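You operate a simulated robot arm through the tools that you are given. There is no shell and no other tool. Be economical: measure what you need, move in short steps, check, and stop when the job is done.

Carry out the task below with a simulated robot arm. There is one attempt and no reset: what you move stays moved.

TASK
Box the glasses case as a gift with the sealed blue letter on top.
Fine: blue gift box; press the flap shut before the letter goes in; fit the lid.

Only the result counts: the job must be done as asked and must still hold three seconds after the hand-in. Knocking over, shifting, dropping, spilling or breaking anything else fails it. Lids that push on must go on centred and level and be pressed home; caps that screw on are set level and turned clockwise until they are tight.

THE ROBOT
A 7-joint arm with a two-finger parallel gripper, fixed in place. Base frame: the origin is at the foot of the arm, x ahead of it, y to its left, z up; the work surface is at about z = 90. Units: cm, rad, N and s.
With the tool pointing down near the work surface it reaches from about 34 to 78 cm from the base axis. Its first joint turns from -2.897 to 2.897 rad. Payload 3.91 kg.
The tool frame sits at the grasp point between the pads (the TCP): z along the fingers, y along the line on which they close. The tips reach 3 cm beyond it. Largest opening 11 cm; finger width 2, thickness 1; the body of the gripper, 4.8 by 11.2 cm, starts 5.5 cm behind the TCP.
Orientation is that of the tool frame in the base frame, as a unit quaternion [x, y, z, w]. With the fingers straight down and closing along the base's y, the tool's x points along the base's -x, its y along +y and its z along -z.

THE INTERFACE
- The arm moves only by the tool jog_arm. Its argument "deltas" is a list of rows, each an object of numbers (a shift or turn left out is 0, a gripper value left out holds the last): "x", "y", "z": the shift along the tool's x, y, z in units of 30 mm (1.0 is 30 mm); "rx", "ry", "rz": the turn, a rotation vector about the tool's x, y, z in units of 5 degrees (1.0 is 5 degrees). In form: [{"x": .., "y": .., "z": .., "rx": .., "ry": .., "rz": ..}, ...]. A call has 1 to 10 rows; each row shifts and turns the commanded pose from where the row before left it, along the tool's axes as they then stand. "claw" is the closure, from 0 (fully open) to 1 (shut), set as the call begins (left out, the last holds). A call with a number of a shift or a turn outside -1 to 1 is refused whole. A row lasts 0.2 s, in which the tool goes at most 5 cm and 0.15 rad; a call with a longer step from one row to the next is refused whole, and so is a gripper value outside its range. A pose out of reach is approached as far as the arm can. The call stops where the force on the tool passes 40 N (or 10 N more than at its start, if that is more) or the arm is blocked; 0.2 s more then pass. Each finger travels about 15.3 cm/s and halts on what it meets, pressing with about 36 N; the grip force reading is that of the motor and also rises with nothing between the fingers. The clock runs only during rows and for 0.2 s after the last one: add rows that do not move to give the fingers time. The reply holds the time, the measured pose of the TCP, the force on the tool along the base axes, the opening and the grip force, in the units named above and with some noise, with the torque about the TCP (base axes, N m) and any sound that the robot's microphone picked up, and new pictures: "show" is both (left out), scene, wrist or none.
- Cameras (640 x 400 px; columns grow to the right, rows downward): "scene" is fixed at [21.98, 50.17, 162.94]; the picture's right is [-0.73, -0.69, 0.00], its down [-0.51, 0.54, -0.67] and it looks along [0.46, -0.49, -0.74] (base axes); focal length 291 px, centre (320, 200). "wrist" rides on the gripper at [7.7, 0.7, -11.4] in the tool frame; the picture's right is [-0.09, 1.00, 0.00], its down [-0.80, -0.07, -0.59] and it looks along [-0.59, -0.05, 0.80] (tool axes); focal length 270 px, centre (320, 200). There is no depth. A picture from a camera that has moved, and an enlarged one, comes with that camera's place and axes in the base frame and with its lens.
- lift_body(by): slides the trunk up (or, below 0, down) by that many cm; the arm rides with it, the base frame stays. It gives what a move gives, with no picture.
- zoom(camera, box): a new picture of the part [left, top, right, bottom] of that camera's present view, enlarged. It takes no simulated time.
- close_job(): hands the job in; it is judged then, once.

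Go step by step. Nothing tells you positions but the pictures and the camera data: compare them with the known pose of the tool, close in by small moves and look again before you grip or let go. The budget is 120 turns and 200 pictures, counting those below and the enlarged ones. Unless the task says otherwise, let go and move clear before handing in, and close with one line.

The tools are called after "Request:" by a JSON object that holds its "op" and its "data". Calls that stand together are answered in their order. jog_arm: Moves the arm, as the interface text tells. Its arguments: {"type":"object","properties":{"deltas":{"type":"array","items":{"type":"object","properties":{"x":{"type":"number"},"y":{"type":"number"},"z":{"type":"number"},"rx":{"type":"number"},"ry":{"type":"number"},"rz":{"type":"number"}}}},"claw":{"type":"number"},"show":{"type":"string","enum":["both","scene","wrist","none"]}},"required":["deltas"]} The other tools are called the same way: lift_body (by) slides the trunk up or down; zoom (camera, box) takes an enlarged picture of a part of a camera's view; close_job () hands the job in.

At the start:

```text
time_s: 0.0
ee_pos: [50.79, -10.52, 121.91]
orientation: [0.0, 1.0, 0.0, 0.0]
wrist_force: [0.2, 0.5, 0.0]
ft_torque: [0.0, 0.01, 0.02]
opening: 10.99
grasp_force: 0.1
trunk travel left (down, up): [-52.5, 8.5]
```

scene: 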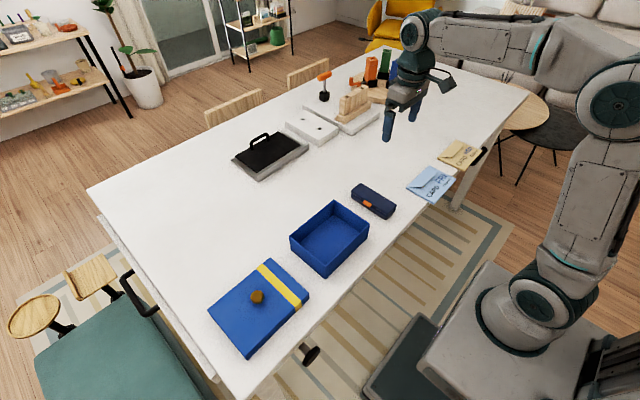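
wrist: 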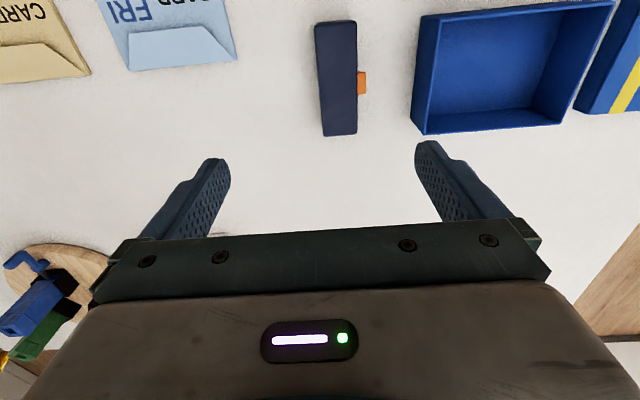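

I see the blue box, its blue lid with a yellow band, the navy glasses case, and a blue and a yellow letter. I'll take enlarged views to measure them before moving.

Request:
{"op": "zoom", "data": {"camera": "scene", "box": [340, 120, 500, 220]}}

Request:
{"op": "zoom", "data": {"camera": "scene", "box": [190, 180, 400, 360]}}

Request:
{"op": "zoom", "data": {"camera": "scene", "box": [220, 40, 440, 190]}}

```text
4.00 times, centred on (420, 170) of scene
camera zoom: at [21.98, 50.17, 162.94], right [-0.73, -0.69, 0.0], down [-0.51, 0.54, -0.67], along [0.46, -0.49, -0.74], focal length 1164 px, centre (-80, 320)
```

zoom: 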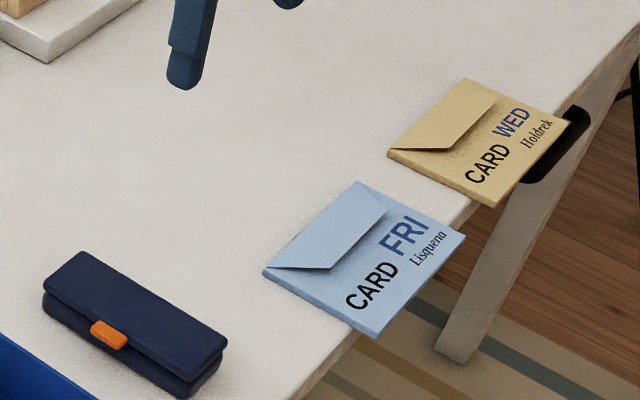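

```text
2.22 times, centred on (295, 270) of scene
camera zoom: at [21.98, 50.17, 162.94], right [-0.73, -0.69, 0.0], down [-0.51, 0.54, -0.67], along [0.46, -0.49, -0.74], focal length 647 px, centre (376, 44)
```

zoom: 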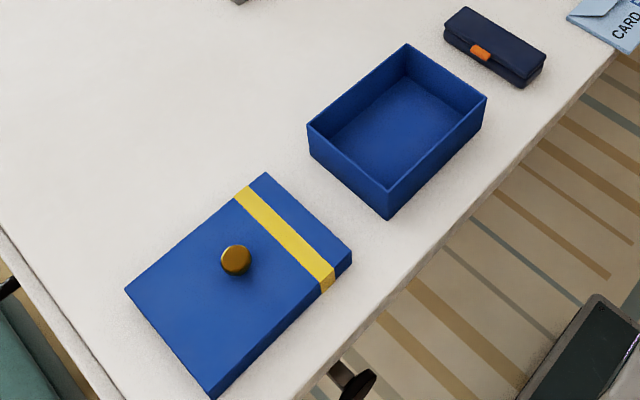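

```text
2.67 times, centred on (330, 115) of scene
camera zoom: at [21.98, 50.17, 162.94], right [-0.73, -0.69, 0.0], down [-0.51, 0.54, -0.67], along [0.46, -0.49, -0.74], focal length 776 px, centre (293, 427)
```

zoom: 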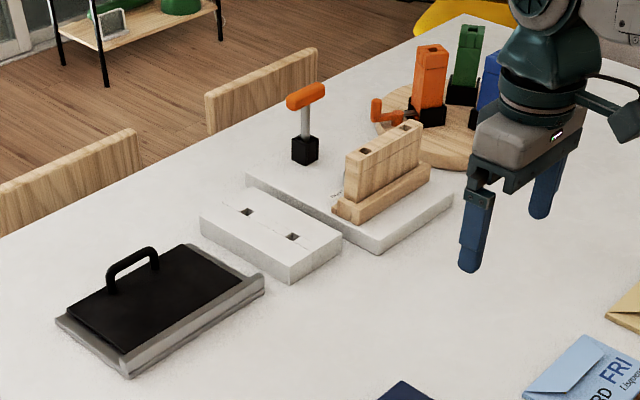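

The case centre is about (53, -8.2), with its length along x. The box covers x 46.3–59.8, y 3.6–22.2, with its rim at z≈97. I'm moving above the case and lowering partway.

Request:
{"op": "jog_arm", "data": {"deltas": [{"x": -0.73, "y": 0.77}, {"z": 1}, {"z": 1}, {"z": 1}, {"z": 1}, {"z": 1}, {"z": 1}], "claw": 0}}

```text
time_s: 1.6
ee_pos: [53.0, -8.04, 103.94]
orientation: [0.0, 1.0, 0.0, 0.0]
wrist_force: [-0.2, 0.5, -0.3]
ft_torque: [0.0, 0.01, 0.03]
opening: 10.99
grasp_force: 0.1
trunk travel left (down, up): [-52.5, 8.5]
camera wrist: at [45.19, -7.44, 115.29], right [0.09, 1.0, 0.0], down [0.8, -0.07, 0.59], along [0.59, -0.05, -0.8], focal length 270 px, centre (320, 200)
```

scene: 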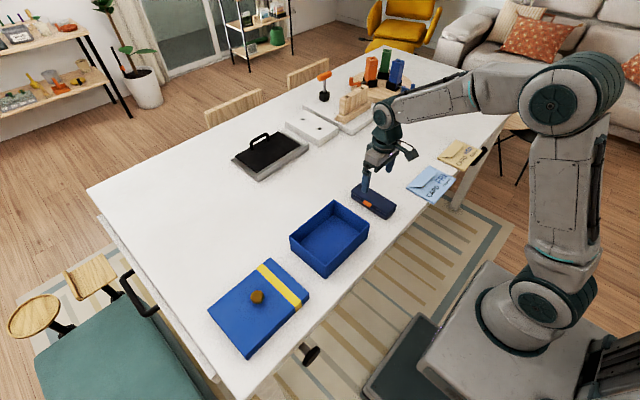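
wrist: 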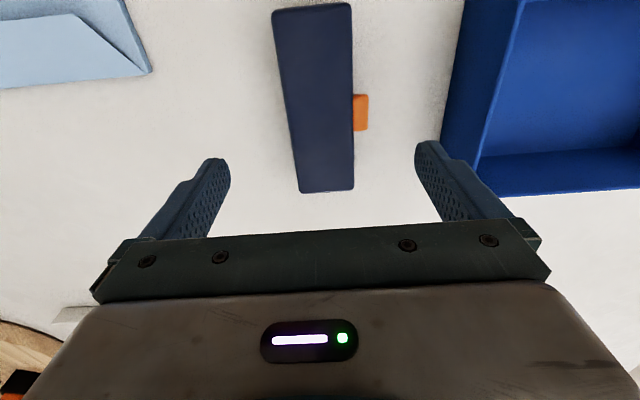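

The orange clasp sits mid-length on the +y side, so I'll grip the case about 2.5 cm further along x to stay off it. I'm lowering now.

Request:
{"op": "jog_arm", "data": {"deltas": [{"x": -0.72}, {"z": 1}, {"z": 1}, {"z": 1}, {"z": 0.43}]}}

```text
time_s: 2.8
ee_pos: [55.25, -7.91, 93.53]
orientation: [0.001, 1.0, 0.0, 0.0]
wrist_force: [0.6, -0.2, 0.4]
ft_torque: [0.02, 0.0, 0.01]
opening: 11.0
grasp_force: 0.1
trunk travel left (down, up): [-52.5, 8.5]
camera wrist: at [47.37, -7.39, 105.0], right [0.09, 1.0, 0.0], down [0.8, -0.07, 0.59], along [0.59, -0.05, -0.8], focal length 270 px, centre (320, 200)
```

scene: 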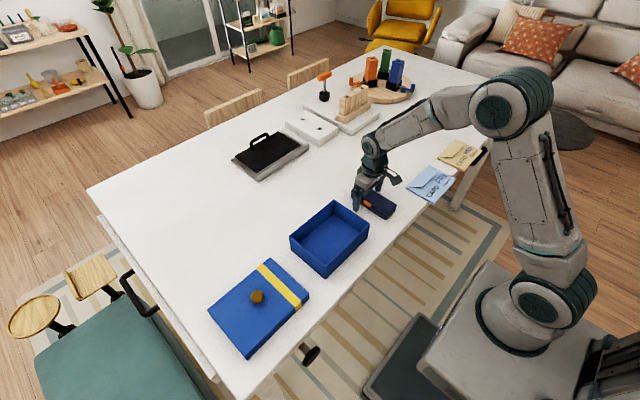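
wrist: 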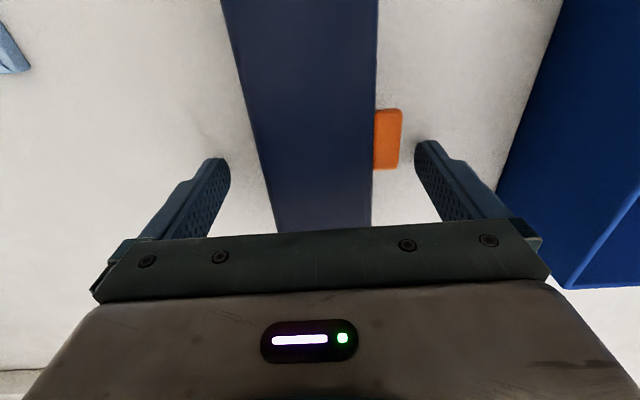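

The clasp ends near x≈54.3. I'll shift 0.8 cm further to clear it, then close.

Request:
{"op": "jog_arm", "data": {"deltas": [{"x": -0.28}], "show": "none"}}

Request:
{"op": "jog_arm", "data": {"deltas": [{}, {}, {}], "claw": 0.7}}

```text
time_s: 3.2
ee_pos: [56.08, -7.97, 93.56]
orientation: [0.0, 1.0, -0.001, -0.001]
wrist_force: [0.5, 0.2, 0.0]
ft_torque: [0.01, 0.0, 0.02]
opening: 11.0
grasp_force: 0.2
trunk travel left (down, up): [-52.5, 8.5]
```

```text
time_s: 4.0
ee_pos: [56.03, -7.92, 93.63]
orientation: [0.0, 1.0, 0.0, 0.0]
wrist_force: [0.1, 0.1, 0.9]
ft_torque: [0.02, -0.04, 0.0]
opening: 5.46
grasp_force: 36.2
trunk travel left (down, up): [-52.5, 8.5]
camera wrist: at [48.24, -7.42, 105.05], right [0.09, 1.0, 0.0], down [0.8, -0.07, 0.59], along [0.59, -0.05, -0.8], focal length 270 px, centre (320, 200)
```

scene: 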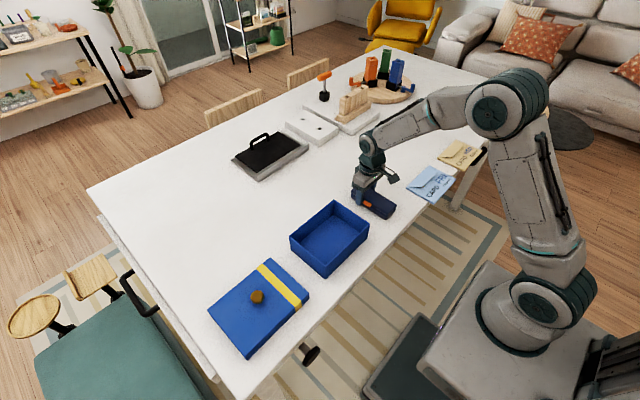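
wrist: 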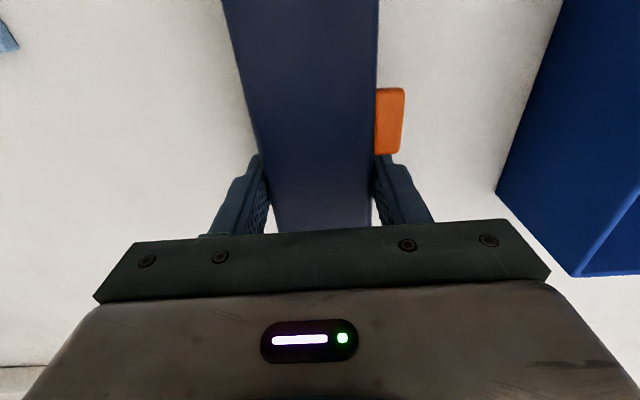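

The case is gripped at a 5.5 cm opening. Next I lift it and turn it 90° so it lies along the box's long side.

Request:
{"op": "jog_arm", "data": {"deltas": [{"z": -1}, {"z": -1}, {"z": -1}, {"z": -1}, {"rz": 1}, {"rz": 1}, {"rz": 1}, {"rz": 1}, {"rz": 1}, {"rz": 1}], "show": "scene"}}

Request:
{"op": "jog_arm", "data": {"deltas": [{"rz": 1}, {"rz": 1}, {"rz": 1}, {"rz": 1}, {"rz": 1}, {"rz": 1}, {"rz": 1}, {"rz": 1}, {"rz": 1}, {"rz": 1}], "show": "none"}}

Request:
{"op": "jog_arm", "data": {"deltas": [{"rz": 1}, {"rz": 1}]}}

```text
time_s: 6.2
ee_pos: [56.06, -7.98, 105.57]
orientation: [0.26, 0.966, 0.0, 0.0]
wrist_force: [-0.4, -0.2, -0.7]
ft_torque: [0.01, -0.03, 0.01]
opening: 5.46
grasp_force: 36.4
trunk travel left (down, up): [-52.5, 8.5]
```

scene: 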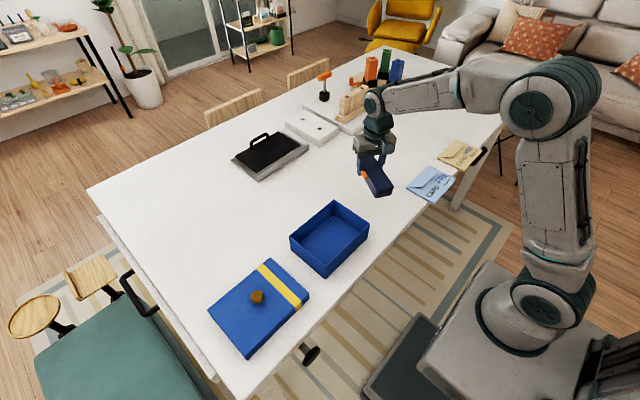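

```text
time_s: 8.4
ee_pos: [56.12, -8.07, 105.55]
orientation: [0.644, 0.765, 0.0, 0.0]
wrist_force: [0.1, 0.9, -1.5]
ft_torque: [-0.05, -0.03, -0.03]
opening: 5.44
grasp_force: 35.7
trunk travel left (down, up): [-52.5, 8.5]
```

```text
time_s: 9.0
ee_pos: [56.13, -8.0, 105.7]
orientation: [0.708, 0.707, 0.0, 0.0]
wrist_force: [0.0, 0.2, 0.4]
ft_torque: [0.01, 0.01, 0.02]
opening: 5.46
grasp_force: 36.1
trunk travel left (down, up): [-52.5, 8.5]
camera wrist: at [56.72, -0.42, 117.05], right [1.0, -0.09, 0.0], down [-0.07, -0.8, 0.59], along [-0.05, -0.59, -0.8], focal length 270 px, centre (320, 200)
```

scene: 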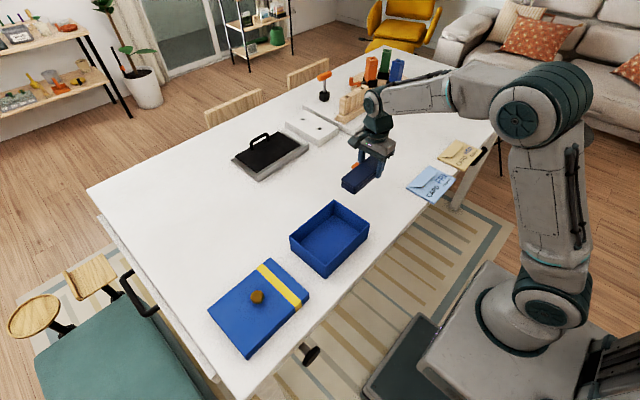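
wrist: 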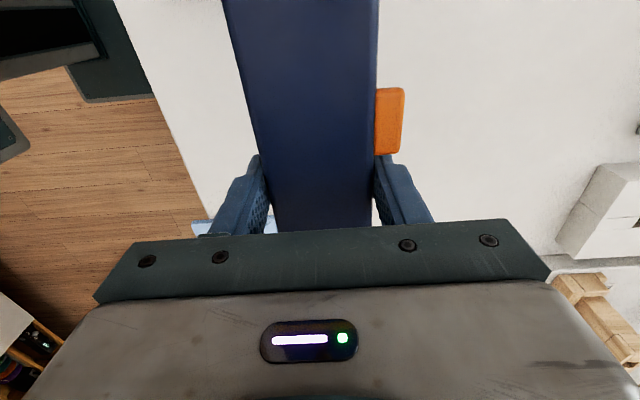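

The case now lies along y with its middle on the +y side of the grip. I'm moving over the box, to TCP about (53, 9.5).

Request:
{"op": "jog_arm", "data": {"deltas": [{"x": 1, "y": -0.52}, {"x": 1, "y": -0.52}, {"x": 1}, {"x": 1}, {"x": 1}, {"x": 0.84}]}}

Request:
{"op": "zoom", "data": {"camera": "scene", "box": [250, 120, 410, 290]}}

```text
time_s: 10.4
ee_pos: [52.87, 9.47, 105.57]
orientation: [0.708, 0.706, 0.0, -0.001]
wrist_force: [-0.2, 0.6, -0.6]
ft_torque: [-0.03, -0.03, -0.01]
opening: 5.45
grasp_force: 35.9
trunk travel left (down, up): [-52.5, 8.5]
camera wrist: at [53.5, 17.03, 117.1], right [1.0, -0.09, 0.0], down [-0.07, -0.8, 0.59], along [-0.05, -0.59, -0.8], focal length 270 px, centre (320, 200)
```

scene: 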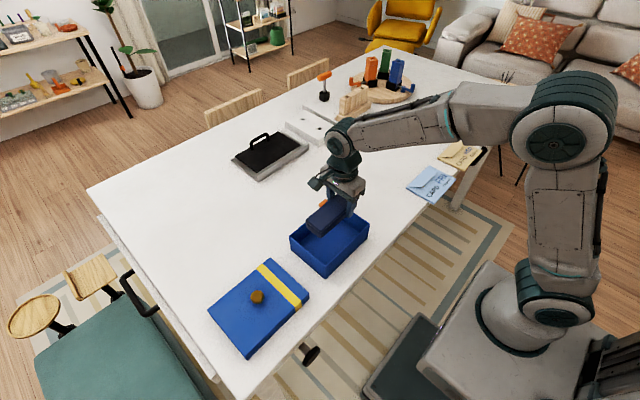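
wrist: 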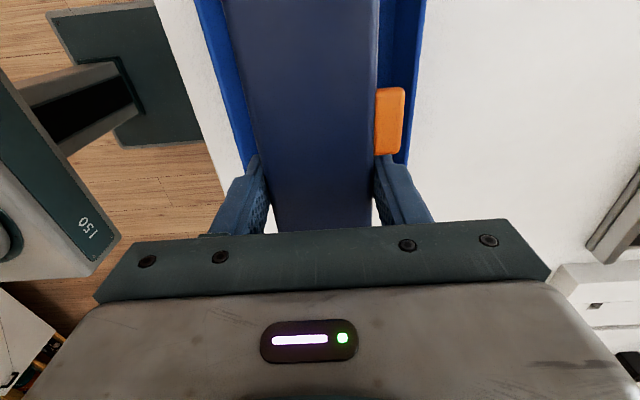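

```text
2.35 times, centred on (330, 205) of scene
camera zoom: at [21.98, 50.17, 162.94], right [-0.73, -0.69, 0.0], down [-0.51, 0.54, -0.67], along [0.46, -0.49, -0.74], focal length 685 px, centre (296, 188)
```

zoom: 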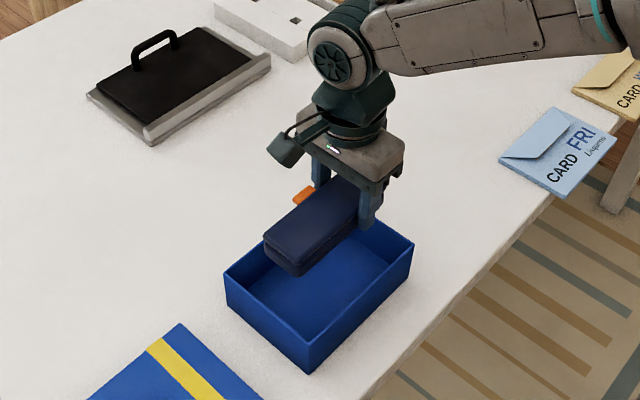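

The case is aligned with the box opening. I'm lowering it inside.

Request:
{"op": "jog_arm", "data": {"deltas": [{"z": 1}, {"z": 1}, {"z": 1}, {"z": 0.4}, {"z": 0.2}, {"z": 0.1}]}}

```text
time_s: 11.8
ee_pos: [52.9, 9.45, 94.43]
orientation: [0.707, 0.707, -0.001, -0.001]
wrist_force: [-0.1, 0.4, -1.2]
ft_torque: [-0.04, -0.01, 0.0]
opening: 5.46
grasp_force: 36.0
trunk travel left (down, up): [-52.5, 8.5]
camera wrist: at [53.55, 17.13, 105.89], right [1.0, -0.09, 0.0], down [-0.07, -0.8, 0.59], along [-0.05, -0.59, -0.8], focal length 270 px, centre (320, 200)
```

scene: 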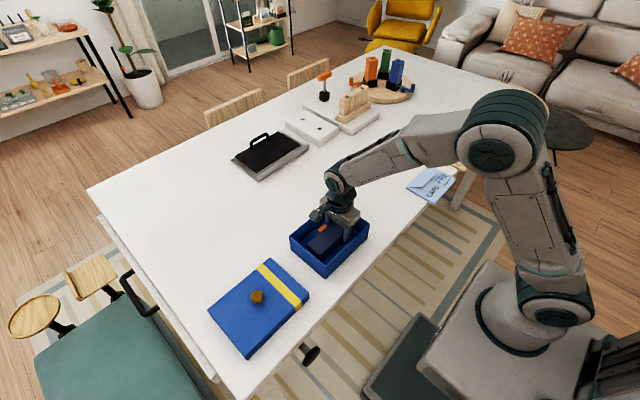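
wrist: 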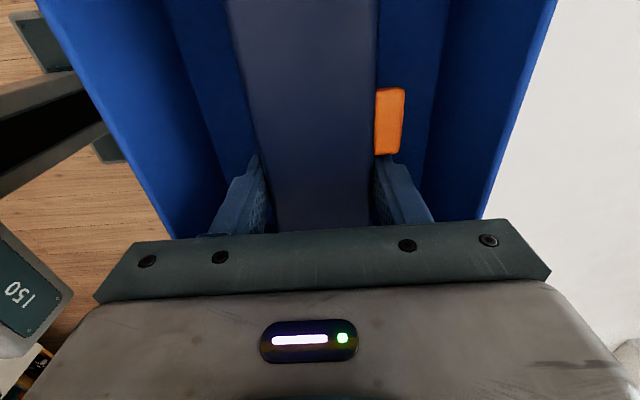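

Request:
{"op": "jog_arm", "data": {"deltas": [{"z": 0.07}, {"z": 0.07}, {"z": 0.04}], "show": "none"}}

```text
time_s: 12.6
ee_pos: [52.91, 9.54, 93.99]
orientation: [0.707, 0.707, -0.001, 0.0]
wrist_force: [-0.2, 1.1, 0.8]
ft_torque: [0.24, -0.01, -0.09]
opening: 5.43
grasp_force: 35.9
trunk travel left (down, up): [-52.5, 8.5]
```

The case is just touching the box floor, so I'm opening only partway to stay clear of the walls and then rising out.

Request:
{"op": "jog_arm", "data": {"deltas": [{}, {}], "claw": 0.3, "show": "none"}}

Request:
{"op": "jog_arm", "data": {"deltas": [{"z": -0.5}, {"z": -1}, {"z": -1}, {"z": -1}, {"z": -1}, {"z": -1}]}}

```text
time_s: 13.2
ee_pos: [52.96, 9.54, 93.91]
orientation: [0.707, 0.707, 0.0, 0.0]
wrist_force: [-0.1, -0.5, -0.6]
ft_torque: [0.03, -0.02, 0.03]
opening: 7.69
grasp_force: 0.1
trunk travel left (down, up): [-52.5, 8.5]
```

```text
time_s: 14.6
ee_pos: [52.9, 9.31, 110.44]
orientation: [0.707, 0.707, 0.0, 0.0]
wrist_force: [-0.1, 0.1, 0.7]
ft_torque: [0.01, 0.04, -0.01]
opening: 7.69
grasp_force: 0.1
trunk travel left (down, up): [-52.5, 8.5]
camera wrist: at [53.46, 17.0, 121.85], right [1.0, -0.09, 0.0], down [-0.07, -0.8, 0.59], along [-0.05, -0.59, -0.8], focal length 270 px, centre (320, 200)
```

scene: 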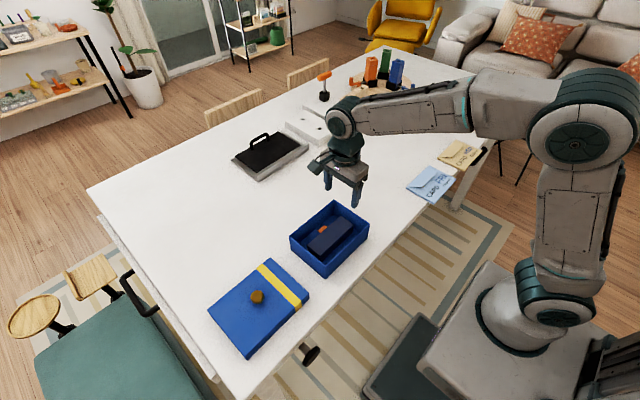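
wrist: 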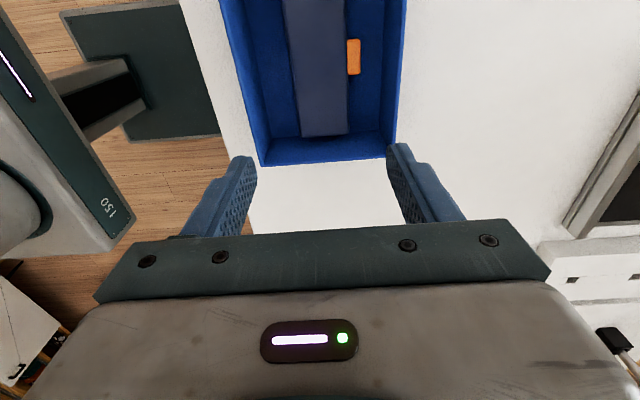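

The case sits inside the box. I'm moving over to the blue letter with the fingers shut, keeping this orientation.

Request:
{"op": "jog_arm", "data": {"deltas": [{"x": -1, "y": -0.2}, {"x": -1, "y": -0.2}, {"x": -1, "y": -0.2}, {"x": -1, "y": -0.2}, {"x": -1, "y": -0.2}, {"x": -1, "y": -0.2}, {"x": -1, "y": -0.2}, {"x": -1, "y": -0.2}, {"x": -1, "y": -0.2}, {"x": -1, "y": -0.2}], "claw": 1}}

Request:
{"op": "zoom", "data": {"camera": "scene", "box": [270, 180, 390, 290]}}

```text
time_s: 16.8
ee_pos: [46.98, -20.65, 110.37]
orientation: [0.707, 0.708, 0.0, 0.0]
wrist_force: [0.0, 0.0, 0.0]
ft_torque: [0.02, -0.01, -0.01]
opening: 0.0
grasp_force: 36.0
trunk travel left (down, up): [-52.5, 8.5]
camera wrist: at [47.63, -13.08, 121.89], right [1.0, -0.09, 0.0], down [-0.07, -0.8, 0.59], along [-0.05, -0.59, -0.8], focal length 270 px, centre (320, 200)
```

scene: 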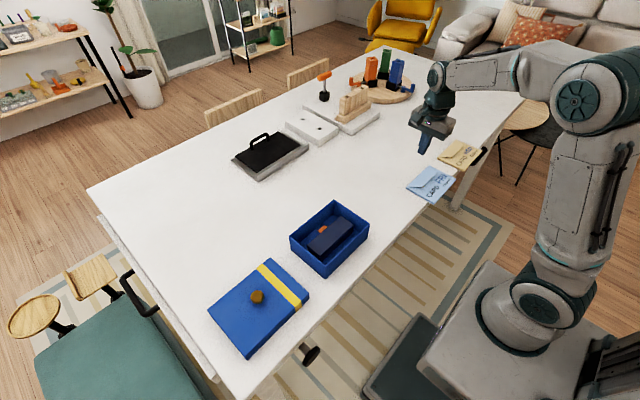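
wrist: 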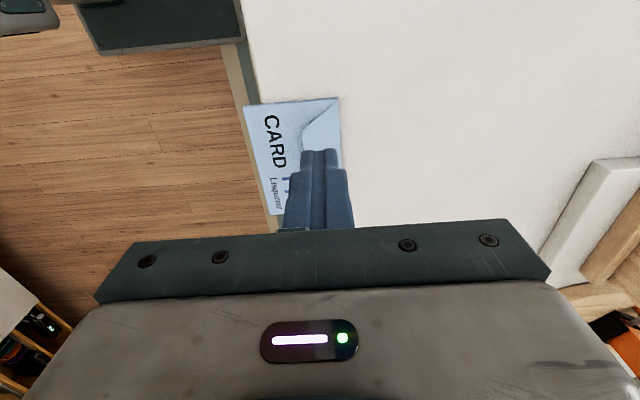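

```text
3.64 times, centred on (330, 235) of scene
camera zoom: at [21.98, 50.17, 162.94], right [-0.73, -0.69, 0.0], down [-0.51, 0.54, -0.67], along [0.46, -0.49, -0.74], focal length 1058 px, centre (284, 73)
```

zoom: 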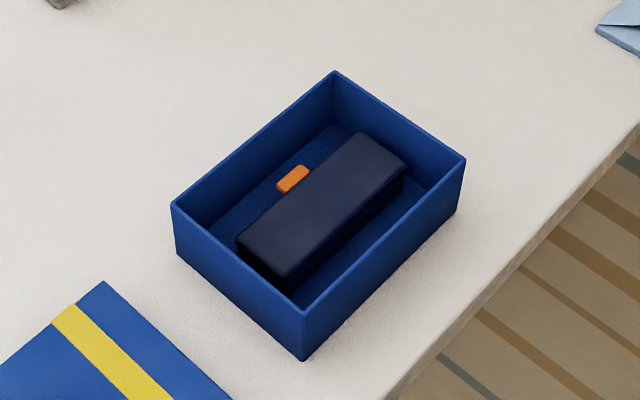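

The flap spans about x 44.3–49 and its free edge looks raised. I'm moving over it at about (45.6, -30.5) and lowering the closed fingertips close to it.

Request:
{"op": "jog_arm", "data": {"deltas": [{"x": -1, "y": -0.2}, {"x": -1, "y": -0.2}, {"x": -1}, {"x": -0.3}, {"z": 1}, {"z": 1}, {"z": 1}, {"z": 1}, {"z": 0.7}]}}

Request:
{"op": "zoom", "data": {"camera": "scene", "box": [390, 130, 490, 210]}}

```text
time_s: 18.8
ee_pos: [45.73, -30.55, 96.26]
orientation: [0.707, 0.707, 0.0, 0.0]
wrist_force: [-0.1, 0.1, 0.2]
ft_torque: [-0.04, 0.0, 0.01]
opening: 0.0
grasp_force: 35.6
trunk travel left (down, up): [-52.5, 8.5]
camera wrist: at [46.25, -22.95, 107.7], right [1.0, -0.09, 0.0], down [-0.07, -0.8, 0.59], along [-0.05, -0.59, -0.8], focal length 270 px, centre (320, 200)
```

scene: 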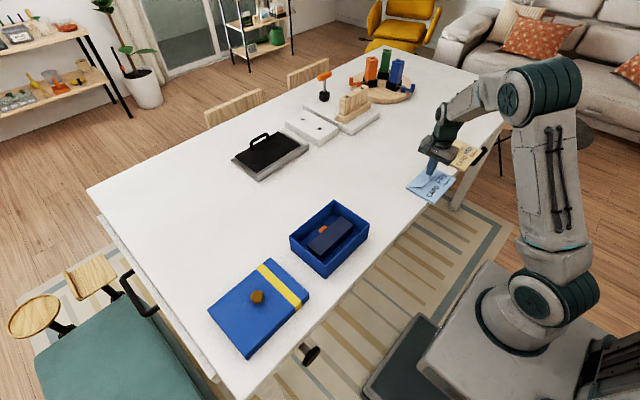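
wrist: 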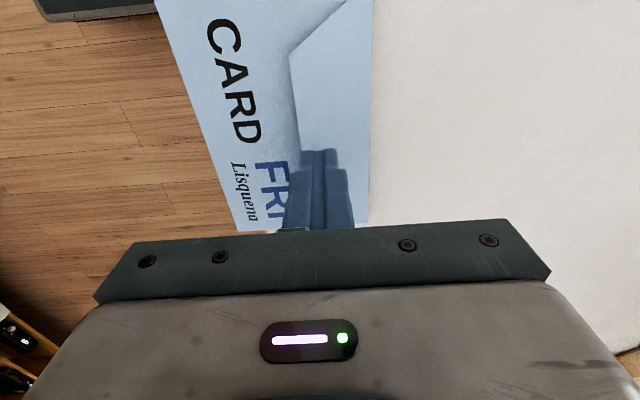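

```text
5.00 times, centred on (440, 170) of scene
camera zoom: at [21.98, 50.17, 162.94], right [-0.73, -0.69, 0.0], down [-0.51, 0.54, -0.67], along [0.46, -0.49, -0.74], focal length 1455 px, centre (-280, 350)
```

zoom: 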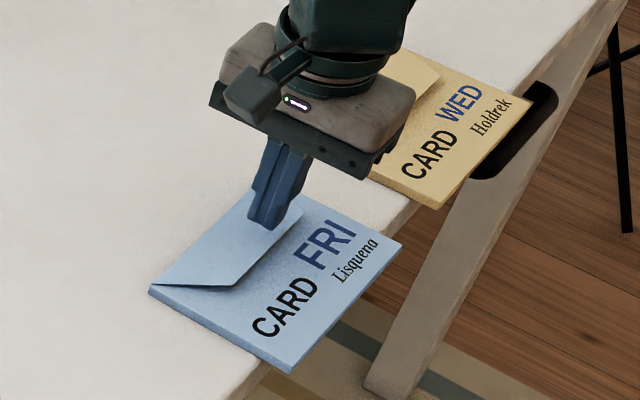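

The flap edge lies right under the fingertips. I'm pressing down slowly.

Request:
{"op": "jog_arm", "data": {"deltas": [{"z": 0.2}, {"z": 0.2}, {"z": 0.15}, {"z": 0.1}, {"z": 0.1}, {"z": 0.1}]}}

Request:
{"op": "zoom", "data": {"camera": "scene", "box": [390, 130, 490, 210]}}

```text
time_s: 20.2
ee_pos: [45.74, -30.41, 93.77]
orientation: [0.707, 0.707, 0.0, 0.001]
wrist_force: [0.5, 0.5, 7.9]
ft_torque: [0.0, 0.02, -0.03]
opening: 0.0
grasp_force: 36.8
trunk travel left (down, up): [-52.5, 8.5]
camera wrist: at [46.32, -22.83, 105.34], right [1.0, -0.09, 0.0], down [-0.07, -0.8, 0.6], along [-0.05, -0.59, -0.8], focal length 270 px, centre (320, 200)
```

scene: 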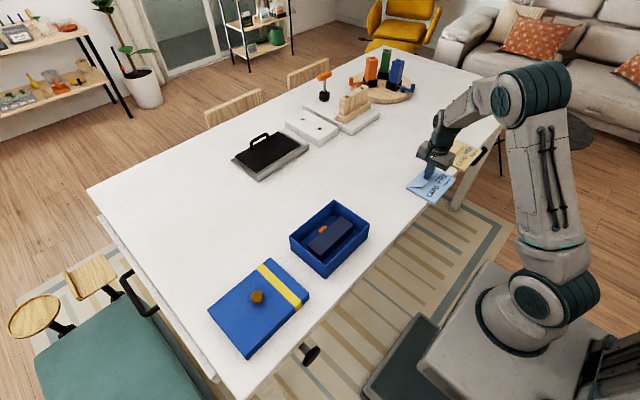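
wrist: 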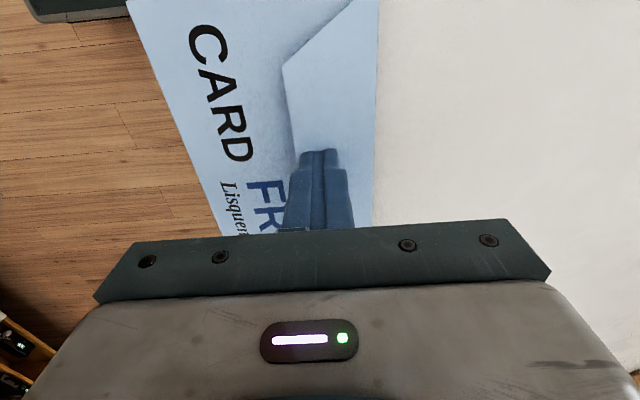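

```text
5.00 times, centred on (440, 170) of scene
camera zoom: at [21.98, 50.17, 162.94], right [-0.73, -0.69, 0.0], down [-0.51, 0.54, -0.67], along [0.46, -0.49, -0.74], focal length 1455 px, centre (-280, 350)
```

zoom: 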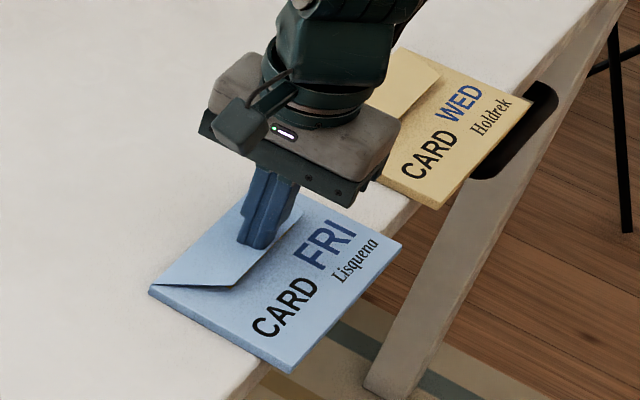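

Contact reads 8 N, so I'll press harder.

Request:
{"op": "jog_arm", "data": {"deltas": [{"z": 0.1}, {"z": 0.1}, {"z": 0.1}, {"z": 0.1}], "show": "wrist"}}

Request:
{"op": "zoom", "data": {"camera": "scene", "box": [390, 130, 490, 210]}}

```text
time_s: 20.8
ee_pos: [45.93, -30.54, 93.67]
orientation: [0.707, 0.707, 0.001, 0.007]
wrist_force: [-1.5, 3.3, 19.5]
ft_torque: [0.19, 0.11, 0.05]
opening: 0.0
grasp_force: 36.1
trunk travel left (down, up): [-52.5, 8.5]
stopped in row 3: the force on the tool passed its limit at 45 N (the readings are from after the stop); the commanded pose is now the measured one
camera wrist: at [46.33, -22.85, 105.27], right [1.0, -0.09, 0.01], down [-0.08, -0.8, 0.6], along [-0.04, -0.6, -0.8], focal length 270 px, centre (320, 200)
```

wrist: 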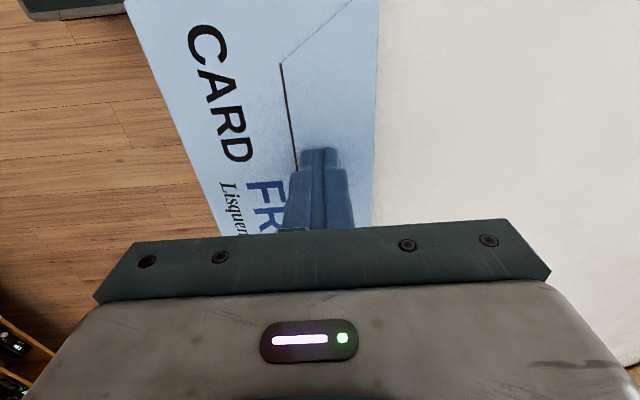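

```text
5.00 times, centred on (440, 170) of scene
camera zoom: at [21.98, 50.17, 162.94], right [-0.73, -0.69, 0.0], down [-0.51, 0.54, -0.67], along [0.46, -0.49, -0.74], focal length 1455 px, centre (-280, 350)
```

zoom: 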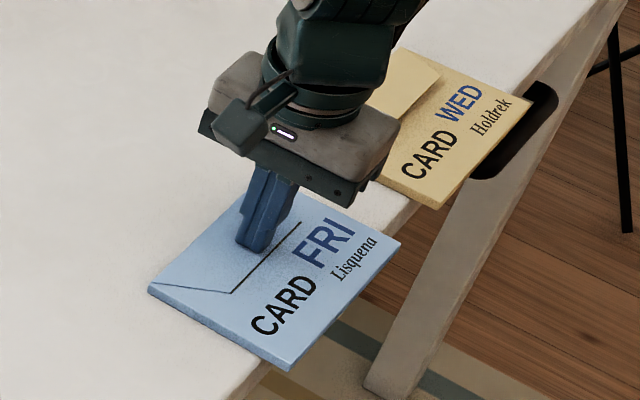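

The flap is now flush. I'm rising, backing off toward the table edge, and starting to tilt the tool so it points along +x for the overhanging edge (about 1.9 cm).

Request:
{"op": "jog_arm", "data": {"deltas": [{"z": -0.7}, {"z": -1}, {"z": -1}, {"z": -1}, {"z": -1}, {"z": -1, "y": -0.8}, {"y": -0.9}, {"y": -0.9}, {"y": -0.9}], "show": "scene"}}

Request:
{"op": "jog_arm", "data": {"deltas": [{"rx": -1}, {"rx": -1}, {"rx": -1}, {"rx": -1}, {"rx": -1}, {"rx": -1}]}}

Request:
{"op": "zoom", "data": {"camera": "scene", "box": [390, 130, 490, 210]}}

```text
time_s: 22.8
ee_pos: [35.29, -30.66, 110.68]
orientation: [0.707, 0.707, 0.0, 0.004]
wrist_force: [-0.1, 0.5, -0.1]
ft_torque: [0.03, 0.0, 0.02]
opening: 0.0
grasp_force: 35.7
trunk travel left (down, up): [-52.5, 8.5]
```

scene: 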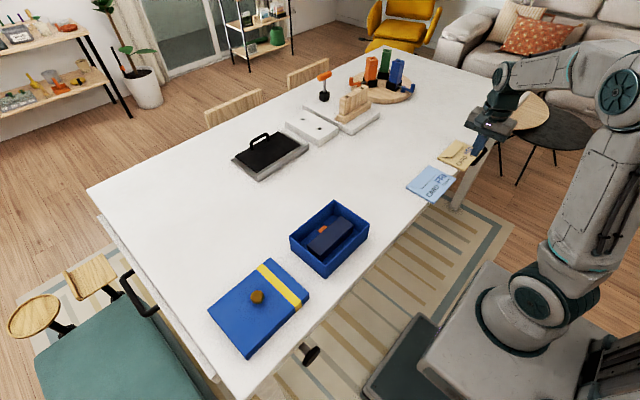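

```text
time_s: 24.2
ee_pos: [35.23, -30.46, 110.66]
orientation: [0.681, 0.683, 0.185, 0.188]
wrist_force: [0.3, 0.3, 0.3]
ft_torque: [0.0, -0.01, 0.01]
opening: 0.0
grasp_force: 36.2
trunk travel left (down, up): [-52.5, 8.5]
camera wrist: at [29.99, -22.84, 120.85], right [0.86, -0.09, 0.51], down [-0.36, -0.8, 0.48], along [0.36, -0.6, -0.72], focal length 270 px, centre (320, 200)
```

scene: 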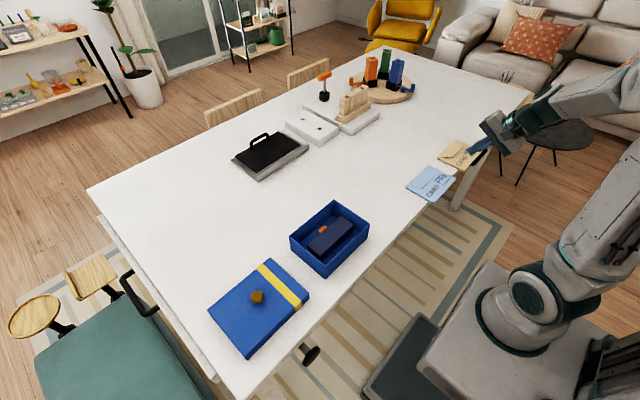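
wrist: 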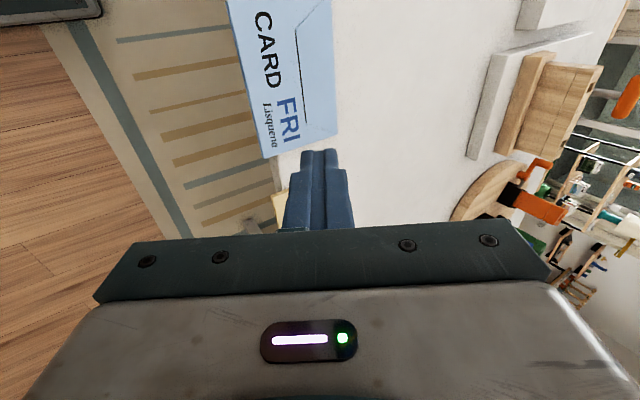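

```text
5.00 times, centred on (440, 170) of scene
camera zoom: at [21.98, 50.17, 162.94], right [-0.73, -0.69, 0.0], down [-0.51, 0.54, -0.67], along [0.46, -0.49, -0.74], focal length 1455 px, centre (-280, 350)
```

zoom: 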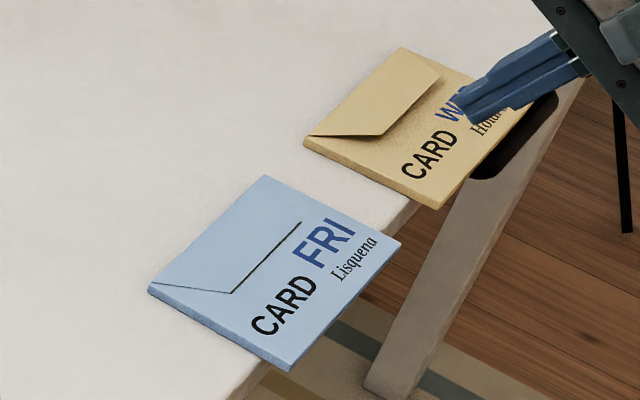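

The flap stays sealed and the tilt is working. I'm continuing to horizontal.

Request:
{"op": "jog_arm", "data": {"deltas": [{"rx": -1}, {"rx": -1}, {"rx": -1}, {"rx": -1}, {"rx": -1}, {"rx": -1}], "show": "scene"}}

Request:
{"op": "jog_arm", "data": {"deltas": [{"rx": -1}, {"rx": -1}, {"rx": -1}, {"rx": -1}, {"rx": -1}, {"rx": -1}, {}]}}

```text
time_s: 25.6
ee_pos: [35.28, -30.56, 110.63]
orientation: [0.61, 0.612, 0.355, 0.358]
wrist_force: [-0.5, 0.0, -1.0]
ft_torque: [-0.01, 0.02, 0.02]
opening: 0.03
grasp_force: 36.1
trunk travel left (down, up): [-52.5, 8.5]
```

scene: 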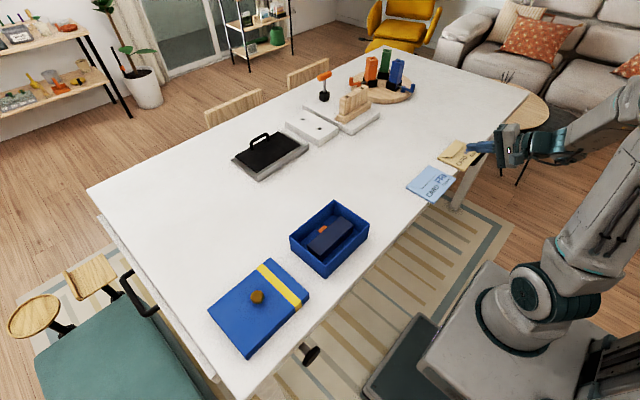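

```text
time_s: 27.2
ee_pos: [35.35, -30.56, 110.61]
orientation: [0.496, 0.499, 0.501, 0.504]
wrist_force: [-0.3, -0.2, 0.2]
ft_torque: [-0.01, 0.02, -0.03]
opening: 0.0
grasp_force: 36.4
trunk travel left (down, up): [-52.5, 8.5]
camera wrist: at [23.77, -22.9, 111.22], right [-0.01, -0.08, 1.0], down [-0.59, -0.8, -0.07], along [0.8, -0.59, -0.04], focal length 270 px, centre (320, 200)
```

scene: 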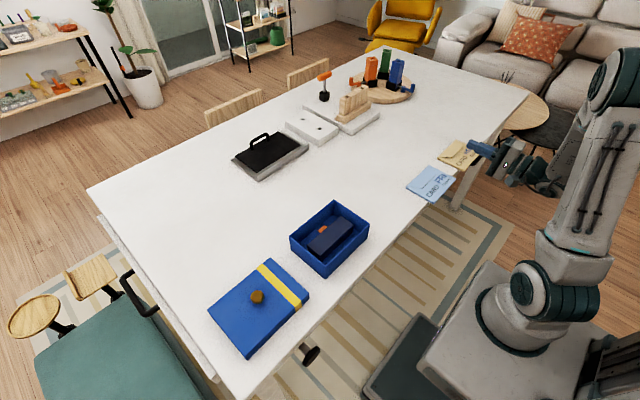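
wrist: 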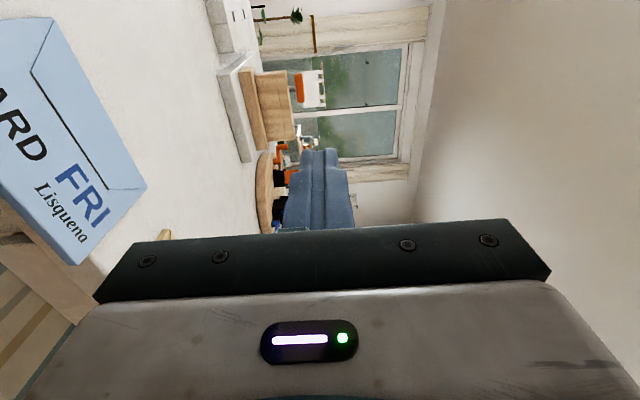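

The tool now points along +x. I'm backing off a little, opening to about 3 cm, and lowering to the letter's height.

Request:
{"op": "jog_arm", "data": {"deltas": [{"z": -0.8}, {"y": -1}, {"y": -1}, {"y": -1}, {"y": -1}, {"y": -1}, {"y": -1}], "claw": 0.73}}

Request:
{"op": "zoom", "data": {"camera": "scene", "box": [400, 140, 520, 220]}}

```text
time_s: 28.8
ee_pos: [32.88, -30.57, 92.54]
orientation: [0.497, 0.499, 0.501, 0.504]
wrist_force: [-1.1, -0.1, -0.7]
ft_torque: [-0.02, -0.01, -0.03]
opening: 2.98
grasp_force: 0.0
trunk travel left (down, up): [-52.5, 8.5]
camera wrist: at [21.37, -23.04, 93.14], right [-0.01, -0.08, 1.0], down [-0.59, -0.8, -0.07], along [0.8, -0.59, -0.04], focal length 270 px, centre (320, 200)
```

scene: 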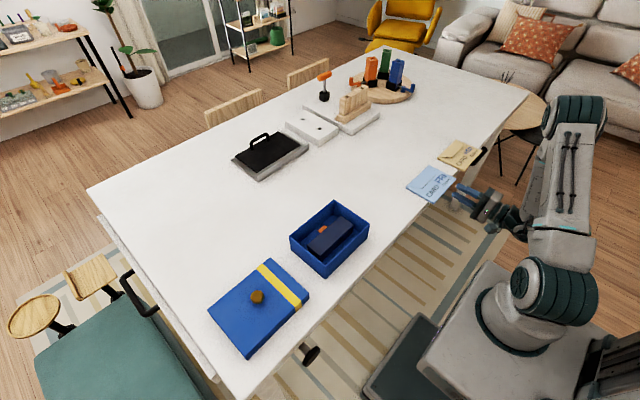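
wrist: 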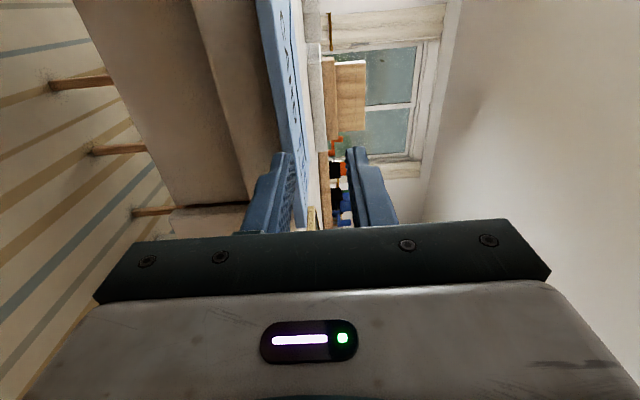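

```text
5.00 times, centred on (460, 180) of scene
camera zoom: at [21.98, 50.17, 162.94], right [-0.73, -0.69, 0.0], down [-0.51, 0.54, -0.67], along [0.46, -0.49, -0.74], focal length 1455 px, centre (-380, 300)
```

zoom: 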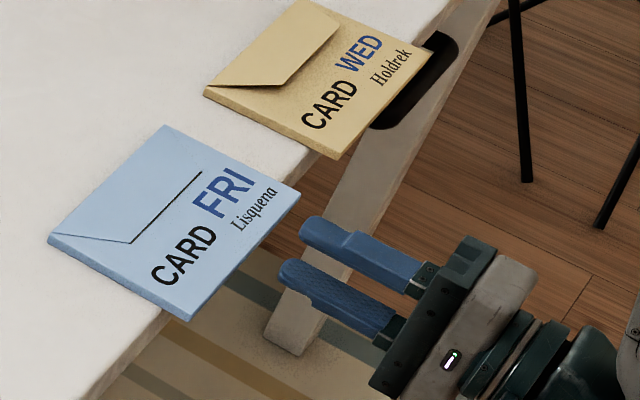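

I'm lowering the last 2.2 cm to the letter's mid-height and looking again before advancing.

Request:
{"op": "jog_arm", "data": {"deltas": [{"y": -0.73}, {}], "show": "wrist"}}

Request:
{"op": "zoom", "data": {"camera": "wrist", "box": [220, 60, 420, 240]}}

```text
time_s: 29.4
ee_pos: [32.88, -30.65, 90.54]
orientation: [0.496, 0.5, 0.5, 0.504]
wrist_force: [0.5, -0.6, 0.3]
ft_torque: [0.02, -0.01, 0.02]
opening: 2.95
grasp_force: 0.1
trunk travel left (down, up): [-52.5, 8.5]
camera wrist: at [21.34, -23.07, 91.01], right [-0.01, -0.08, 1.0], down [-0.59, -0.8, -0.07], along [0.8, -0.59, -0.04], focal length 270 px, centre (320, 200)
```

wrist: 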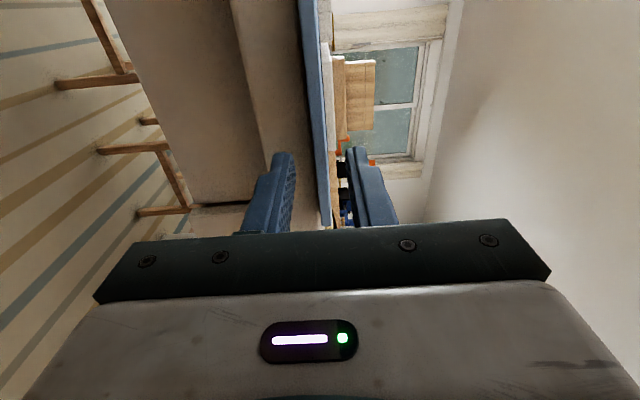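

```text
2.22 times, centred on (320, 150) of wrist
camera zoom: at [21.34, -23.07, 91.01], right [-0.01, -0.08, 1.0], down [-0.59, -0.8, -0.07], along [0.8, -0.59, -0.04], focal length 601 px, centre (320, 311)
```

zoom: 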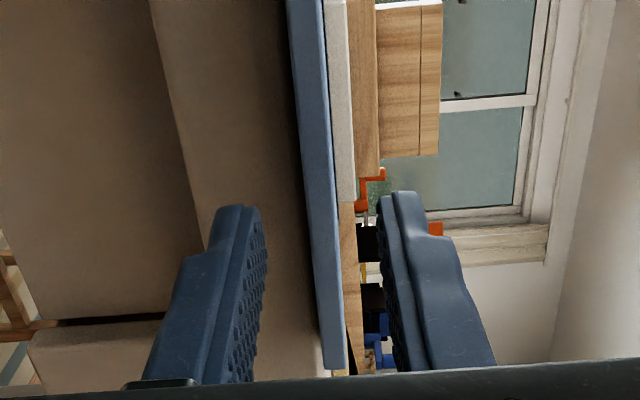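

The letter's edge lies between the fingers. I'm advancing so the tips stop just short of the table edge.

Request:
{"op": "jog_arm", "data": {"deltas": [{"z": 0.5, "y": -0.04}, {"z": 0.4}, {"z": 0.25}, {}]}}

Request:
{"op": "zoom", "data": {"camera": "scene", "box": [400, 140, 520, 220]}}

Request:
{"op": "zoom", "data": {"camera": "wrist", "box": [220, 60, 420, 240]}}

```text
time_s: 30.4
ee_pos: [36.37, -30.63, 90.36]
orientation: [0.497, 0.5, 0.5, 0.503]
wrist_force: [-0.1, 0.5, -0.5]
ft_torque: [-0.01, 0.03, -0.01]
opening: 2.97
grasp_force: 0.0
trunk travel left (down, up): [-52.5, 8.5]
camera wrist: at [24.87, -23.0, 90.93], right [-0.01, -0.08, 1.0], down [-0.59, -0.8, -0.07], along [0.8, -0.59, -0.04], focal length 270 px, centre (320, 200)
```

scene: 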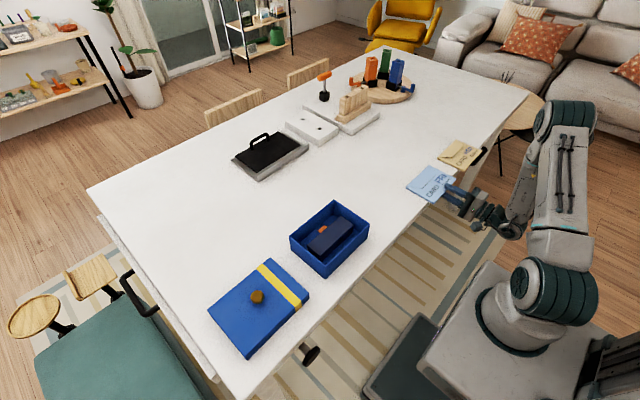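
wrist: 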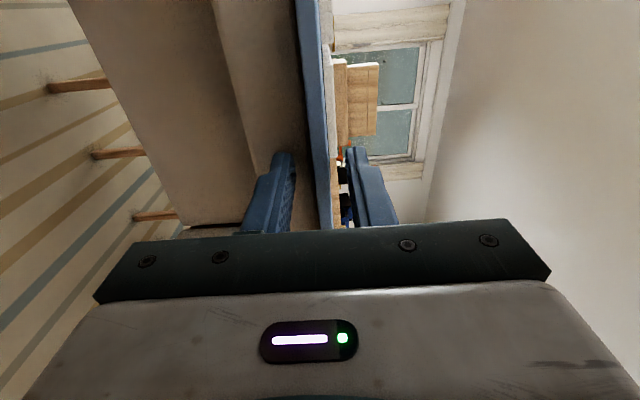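

```text
5.00 times, centred on (460, 180) of scene
camera zoom: at [21.98, 50.17, 162.94], right [-0.73, -0.69, 0.0], down [-0.51, 0.54, -0.67], along [0.46, -0.49, -0.74], focal length 1455 px, centre (-380, 300)
```

zoom: 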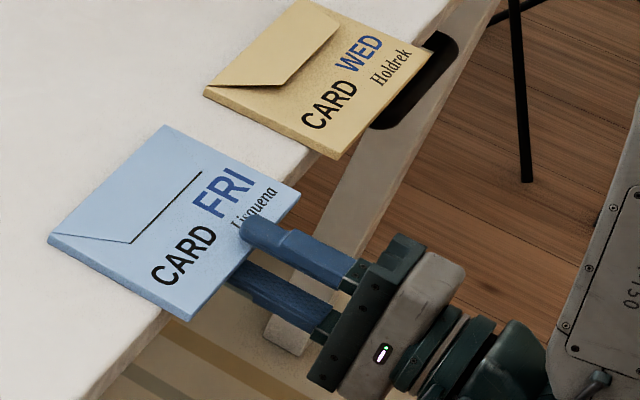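

```text
2.22 times, centred on (320, 150) of wrist
camera zoom: at [24.87, -23.0, 90.93], right [-0.01, -0.08, 1.0], down [-0.59, -0.8, -0.07], along [0.8, -0.59, -0.04], focal length 601 px, centre (320, 311)
```

zoom: 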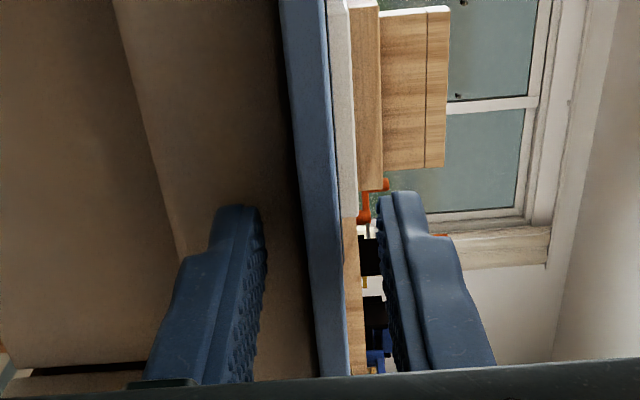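

The fingers straddle the overhang. I'm closing on it.

Request:
{"op": "jog_arm", "data": {"deltas": [{}, {}, {}], "claw": 1, "show": "wrist"}}

Request:
{"op": "zoom", "data": {"camera": "scene", "box": [400, 140, 520, 220]}}

```text
time_s: 31.2
ee_pos: [36.31, -30.62, 90.46]
orientation: [0.496, 0.499, 0.502, 0.503]
wrist_force: [0.3, -1.2, 5.4]
ft_torque: [0.15, -0.21, -0.03]
opening: 0.77
grasp_force: 36.5
trunk travel left (down, up): [-52.5, 8.5]
camera wrist: at [24.84, -23.0, 90.96], right [-0.01, -0.08, 1.0], down [-0.59, -0.8, -0.07], along [0.8, -0.59, -0.04], focal length 270 px, centre (320, 200)
```

wrist: 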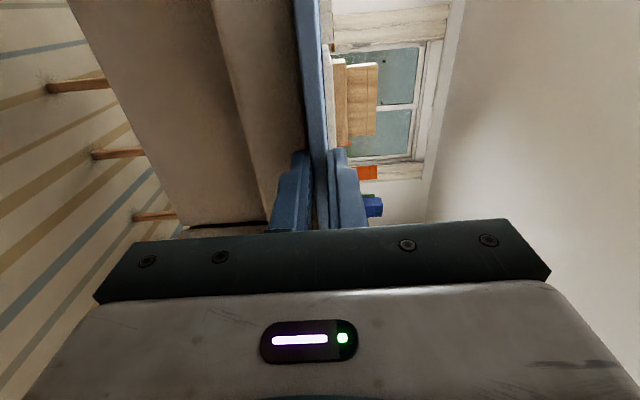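

```text
5.00 times, centred on (460, 180) of scene
camera zoom: at [21.98, 50.17, 162.94], right [-0.73, -0.69, 0.0], down [-0.51, 0.54, -0.67], along [0.46, -0.49, -0.74], focal length 1455 px, centre (-380, 300)
```

zoom: 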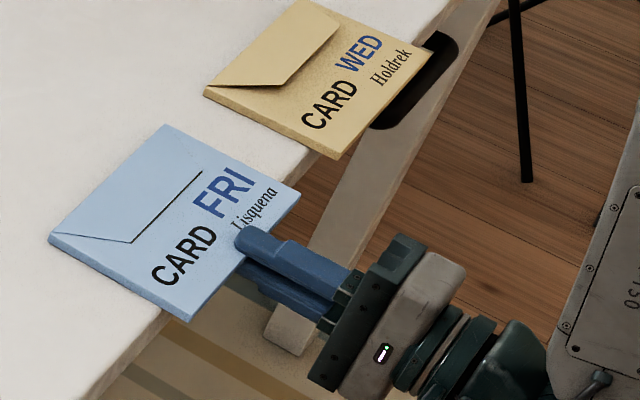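

The letter is gripped; it's 0.8 cm thick. I'm lifting straight up.

Request:
{"op": "jog_arm", "data": {"deltas": [{"y": 0.3}, {"y": 0.5}, {"y": 0.8}, {"y": 0.8}, {"y": 0.8}, {"y": 0.8}, {"y": 0.8}, {"y": 0.8}]}}

Request:
{"op": "zoom", "data": {"camera": "scene", "box": [400, 100, 540, 200]}}

```text
time_s: 33.0
ee_pos: [36.39, -30.45, 106.93]
orientation: [0.497, 0.5, 0.5, 0.503]
wrist_force: [-0.4, -0.3, -0.5]
ft_torque: [-0.01, 0.08, 0.02]
opening: 0.77
grasp_force: 36.2
trunk travel left (down, up): [-52.5, 8.5]
camera wrist: at [24.83, -22.85, 107.62], right [-0.01, -0.08, 1.0], down [-0.59, -0.8, -0.07], along [0.8, -0.59, -0.04], focal length 270 px, centre (320, 200)
```

scene: 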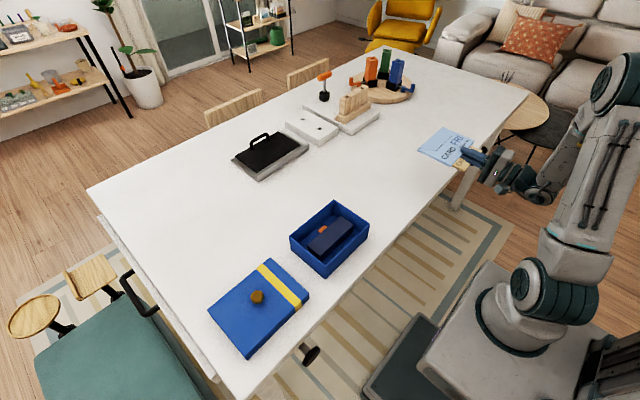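
wrist: 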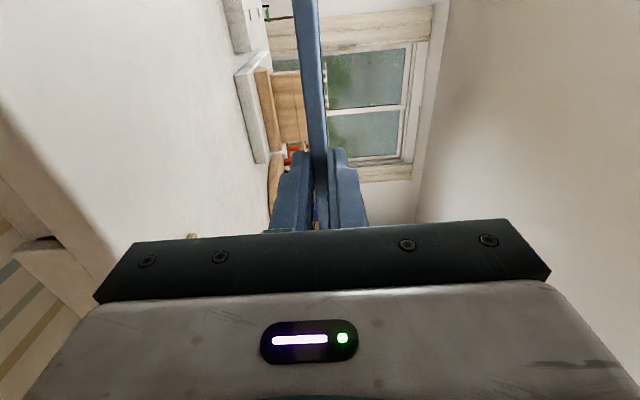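

```text
4.00 times, centred on (470, 150) of scene
camera zoom: at [21.98, 50.17, 162.94], right [-0.73, -0.69, 0.0], down [-0.51, 0.54, -0.67], along [0.46, -0.49, -0.74], focal length 1164 px, centre (-280, 400)
```

zoom: 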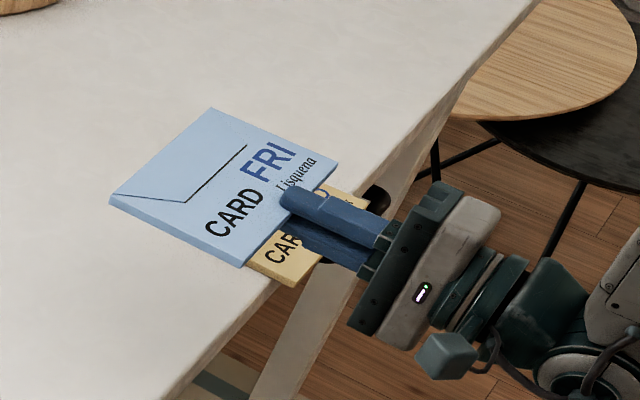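

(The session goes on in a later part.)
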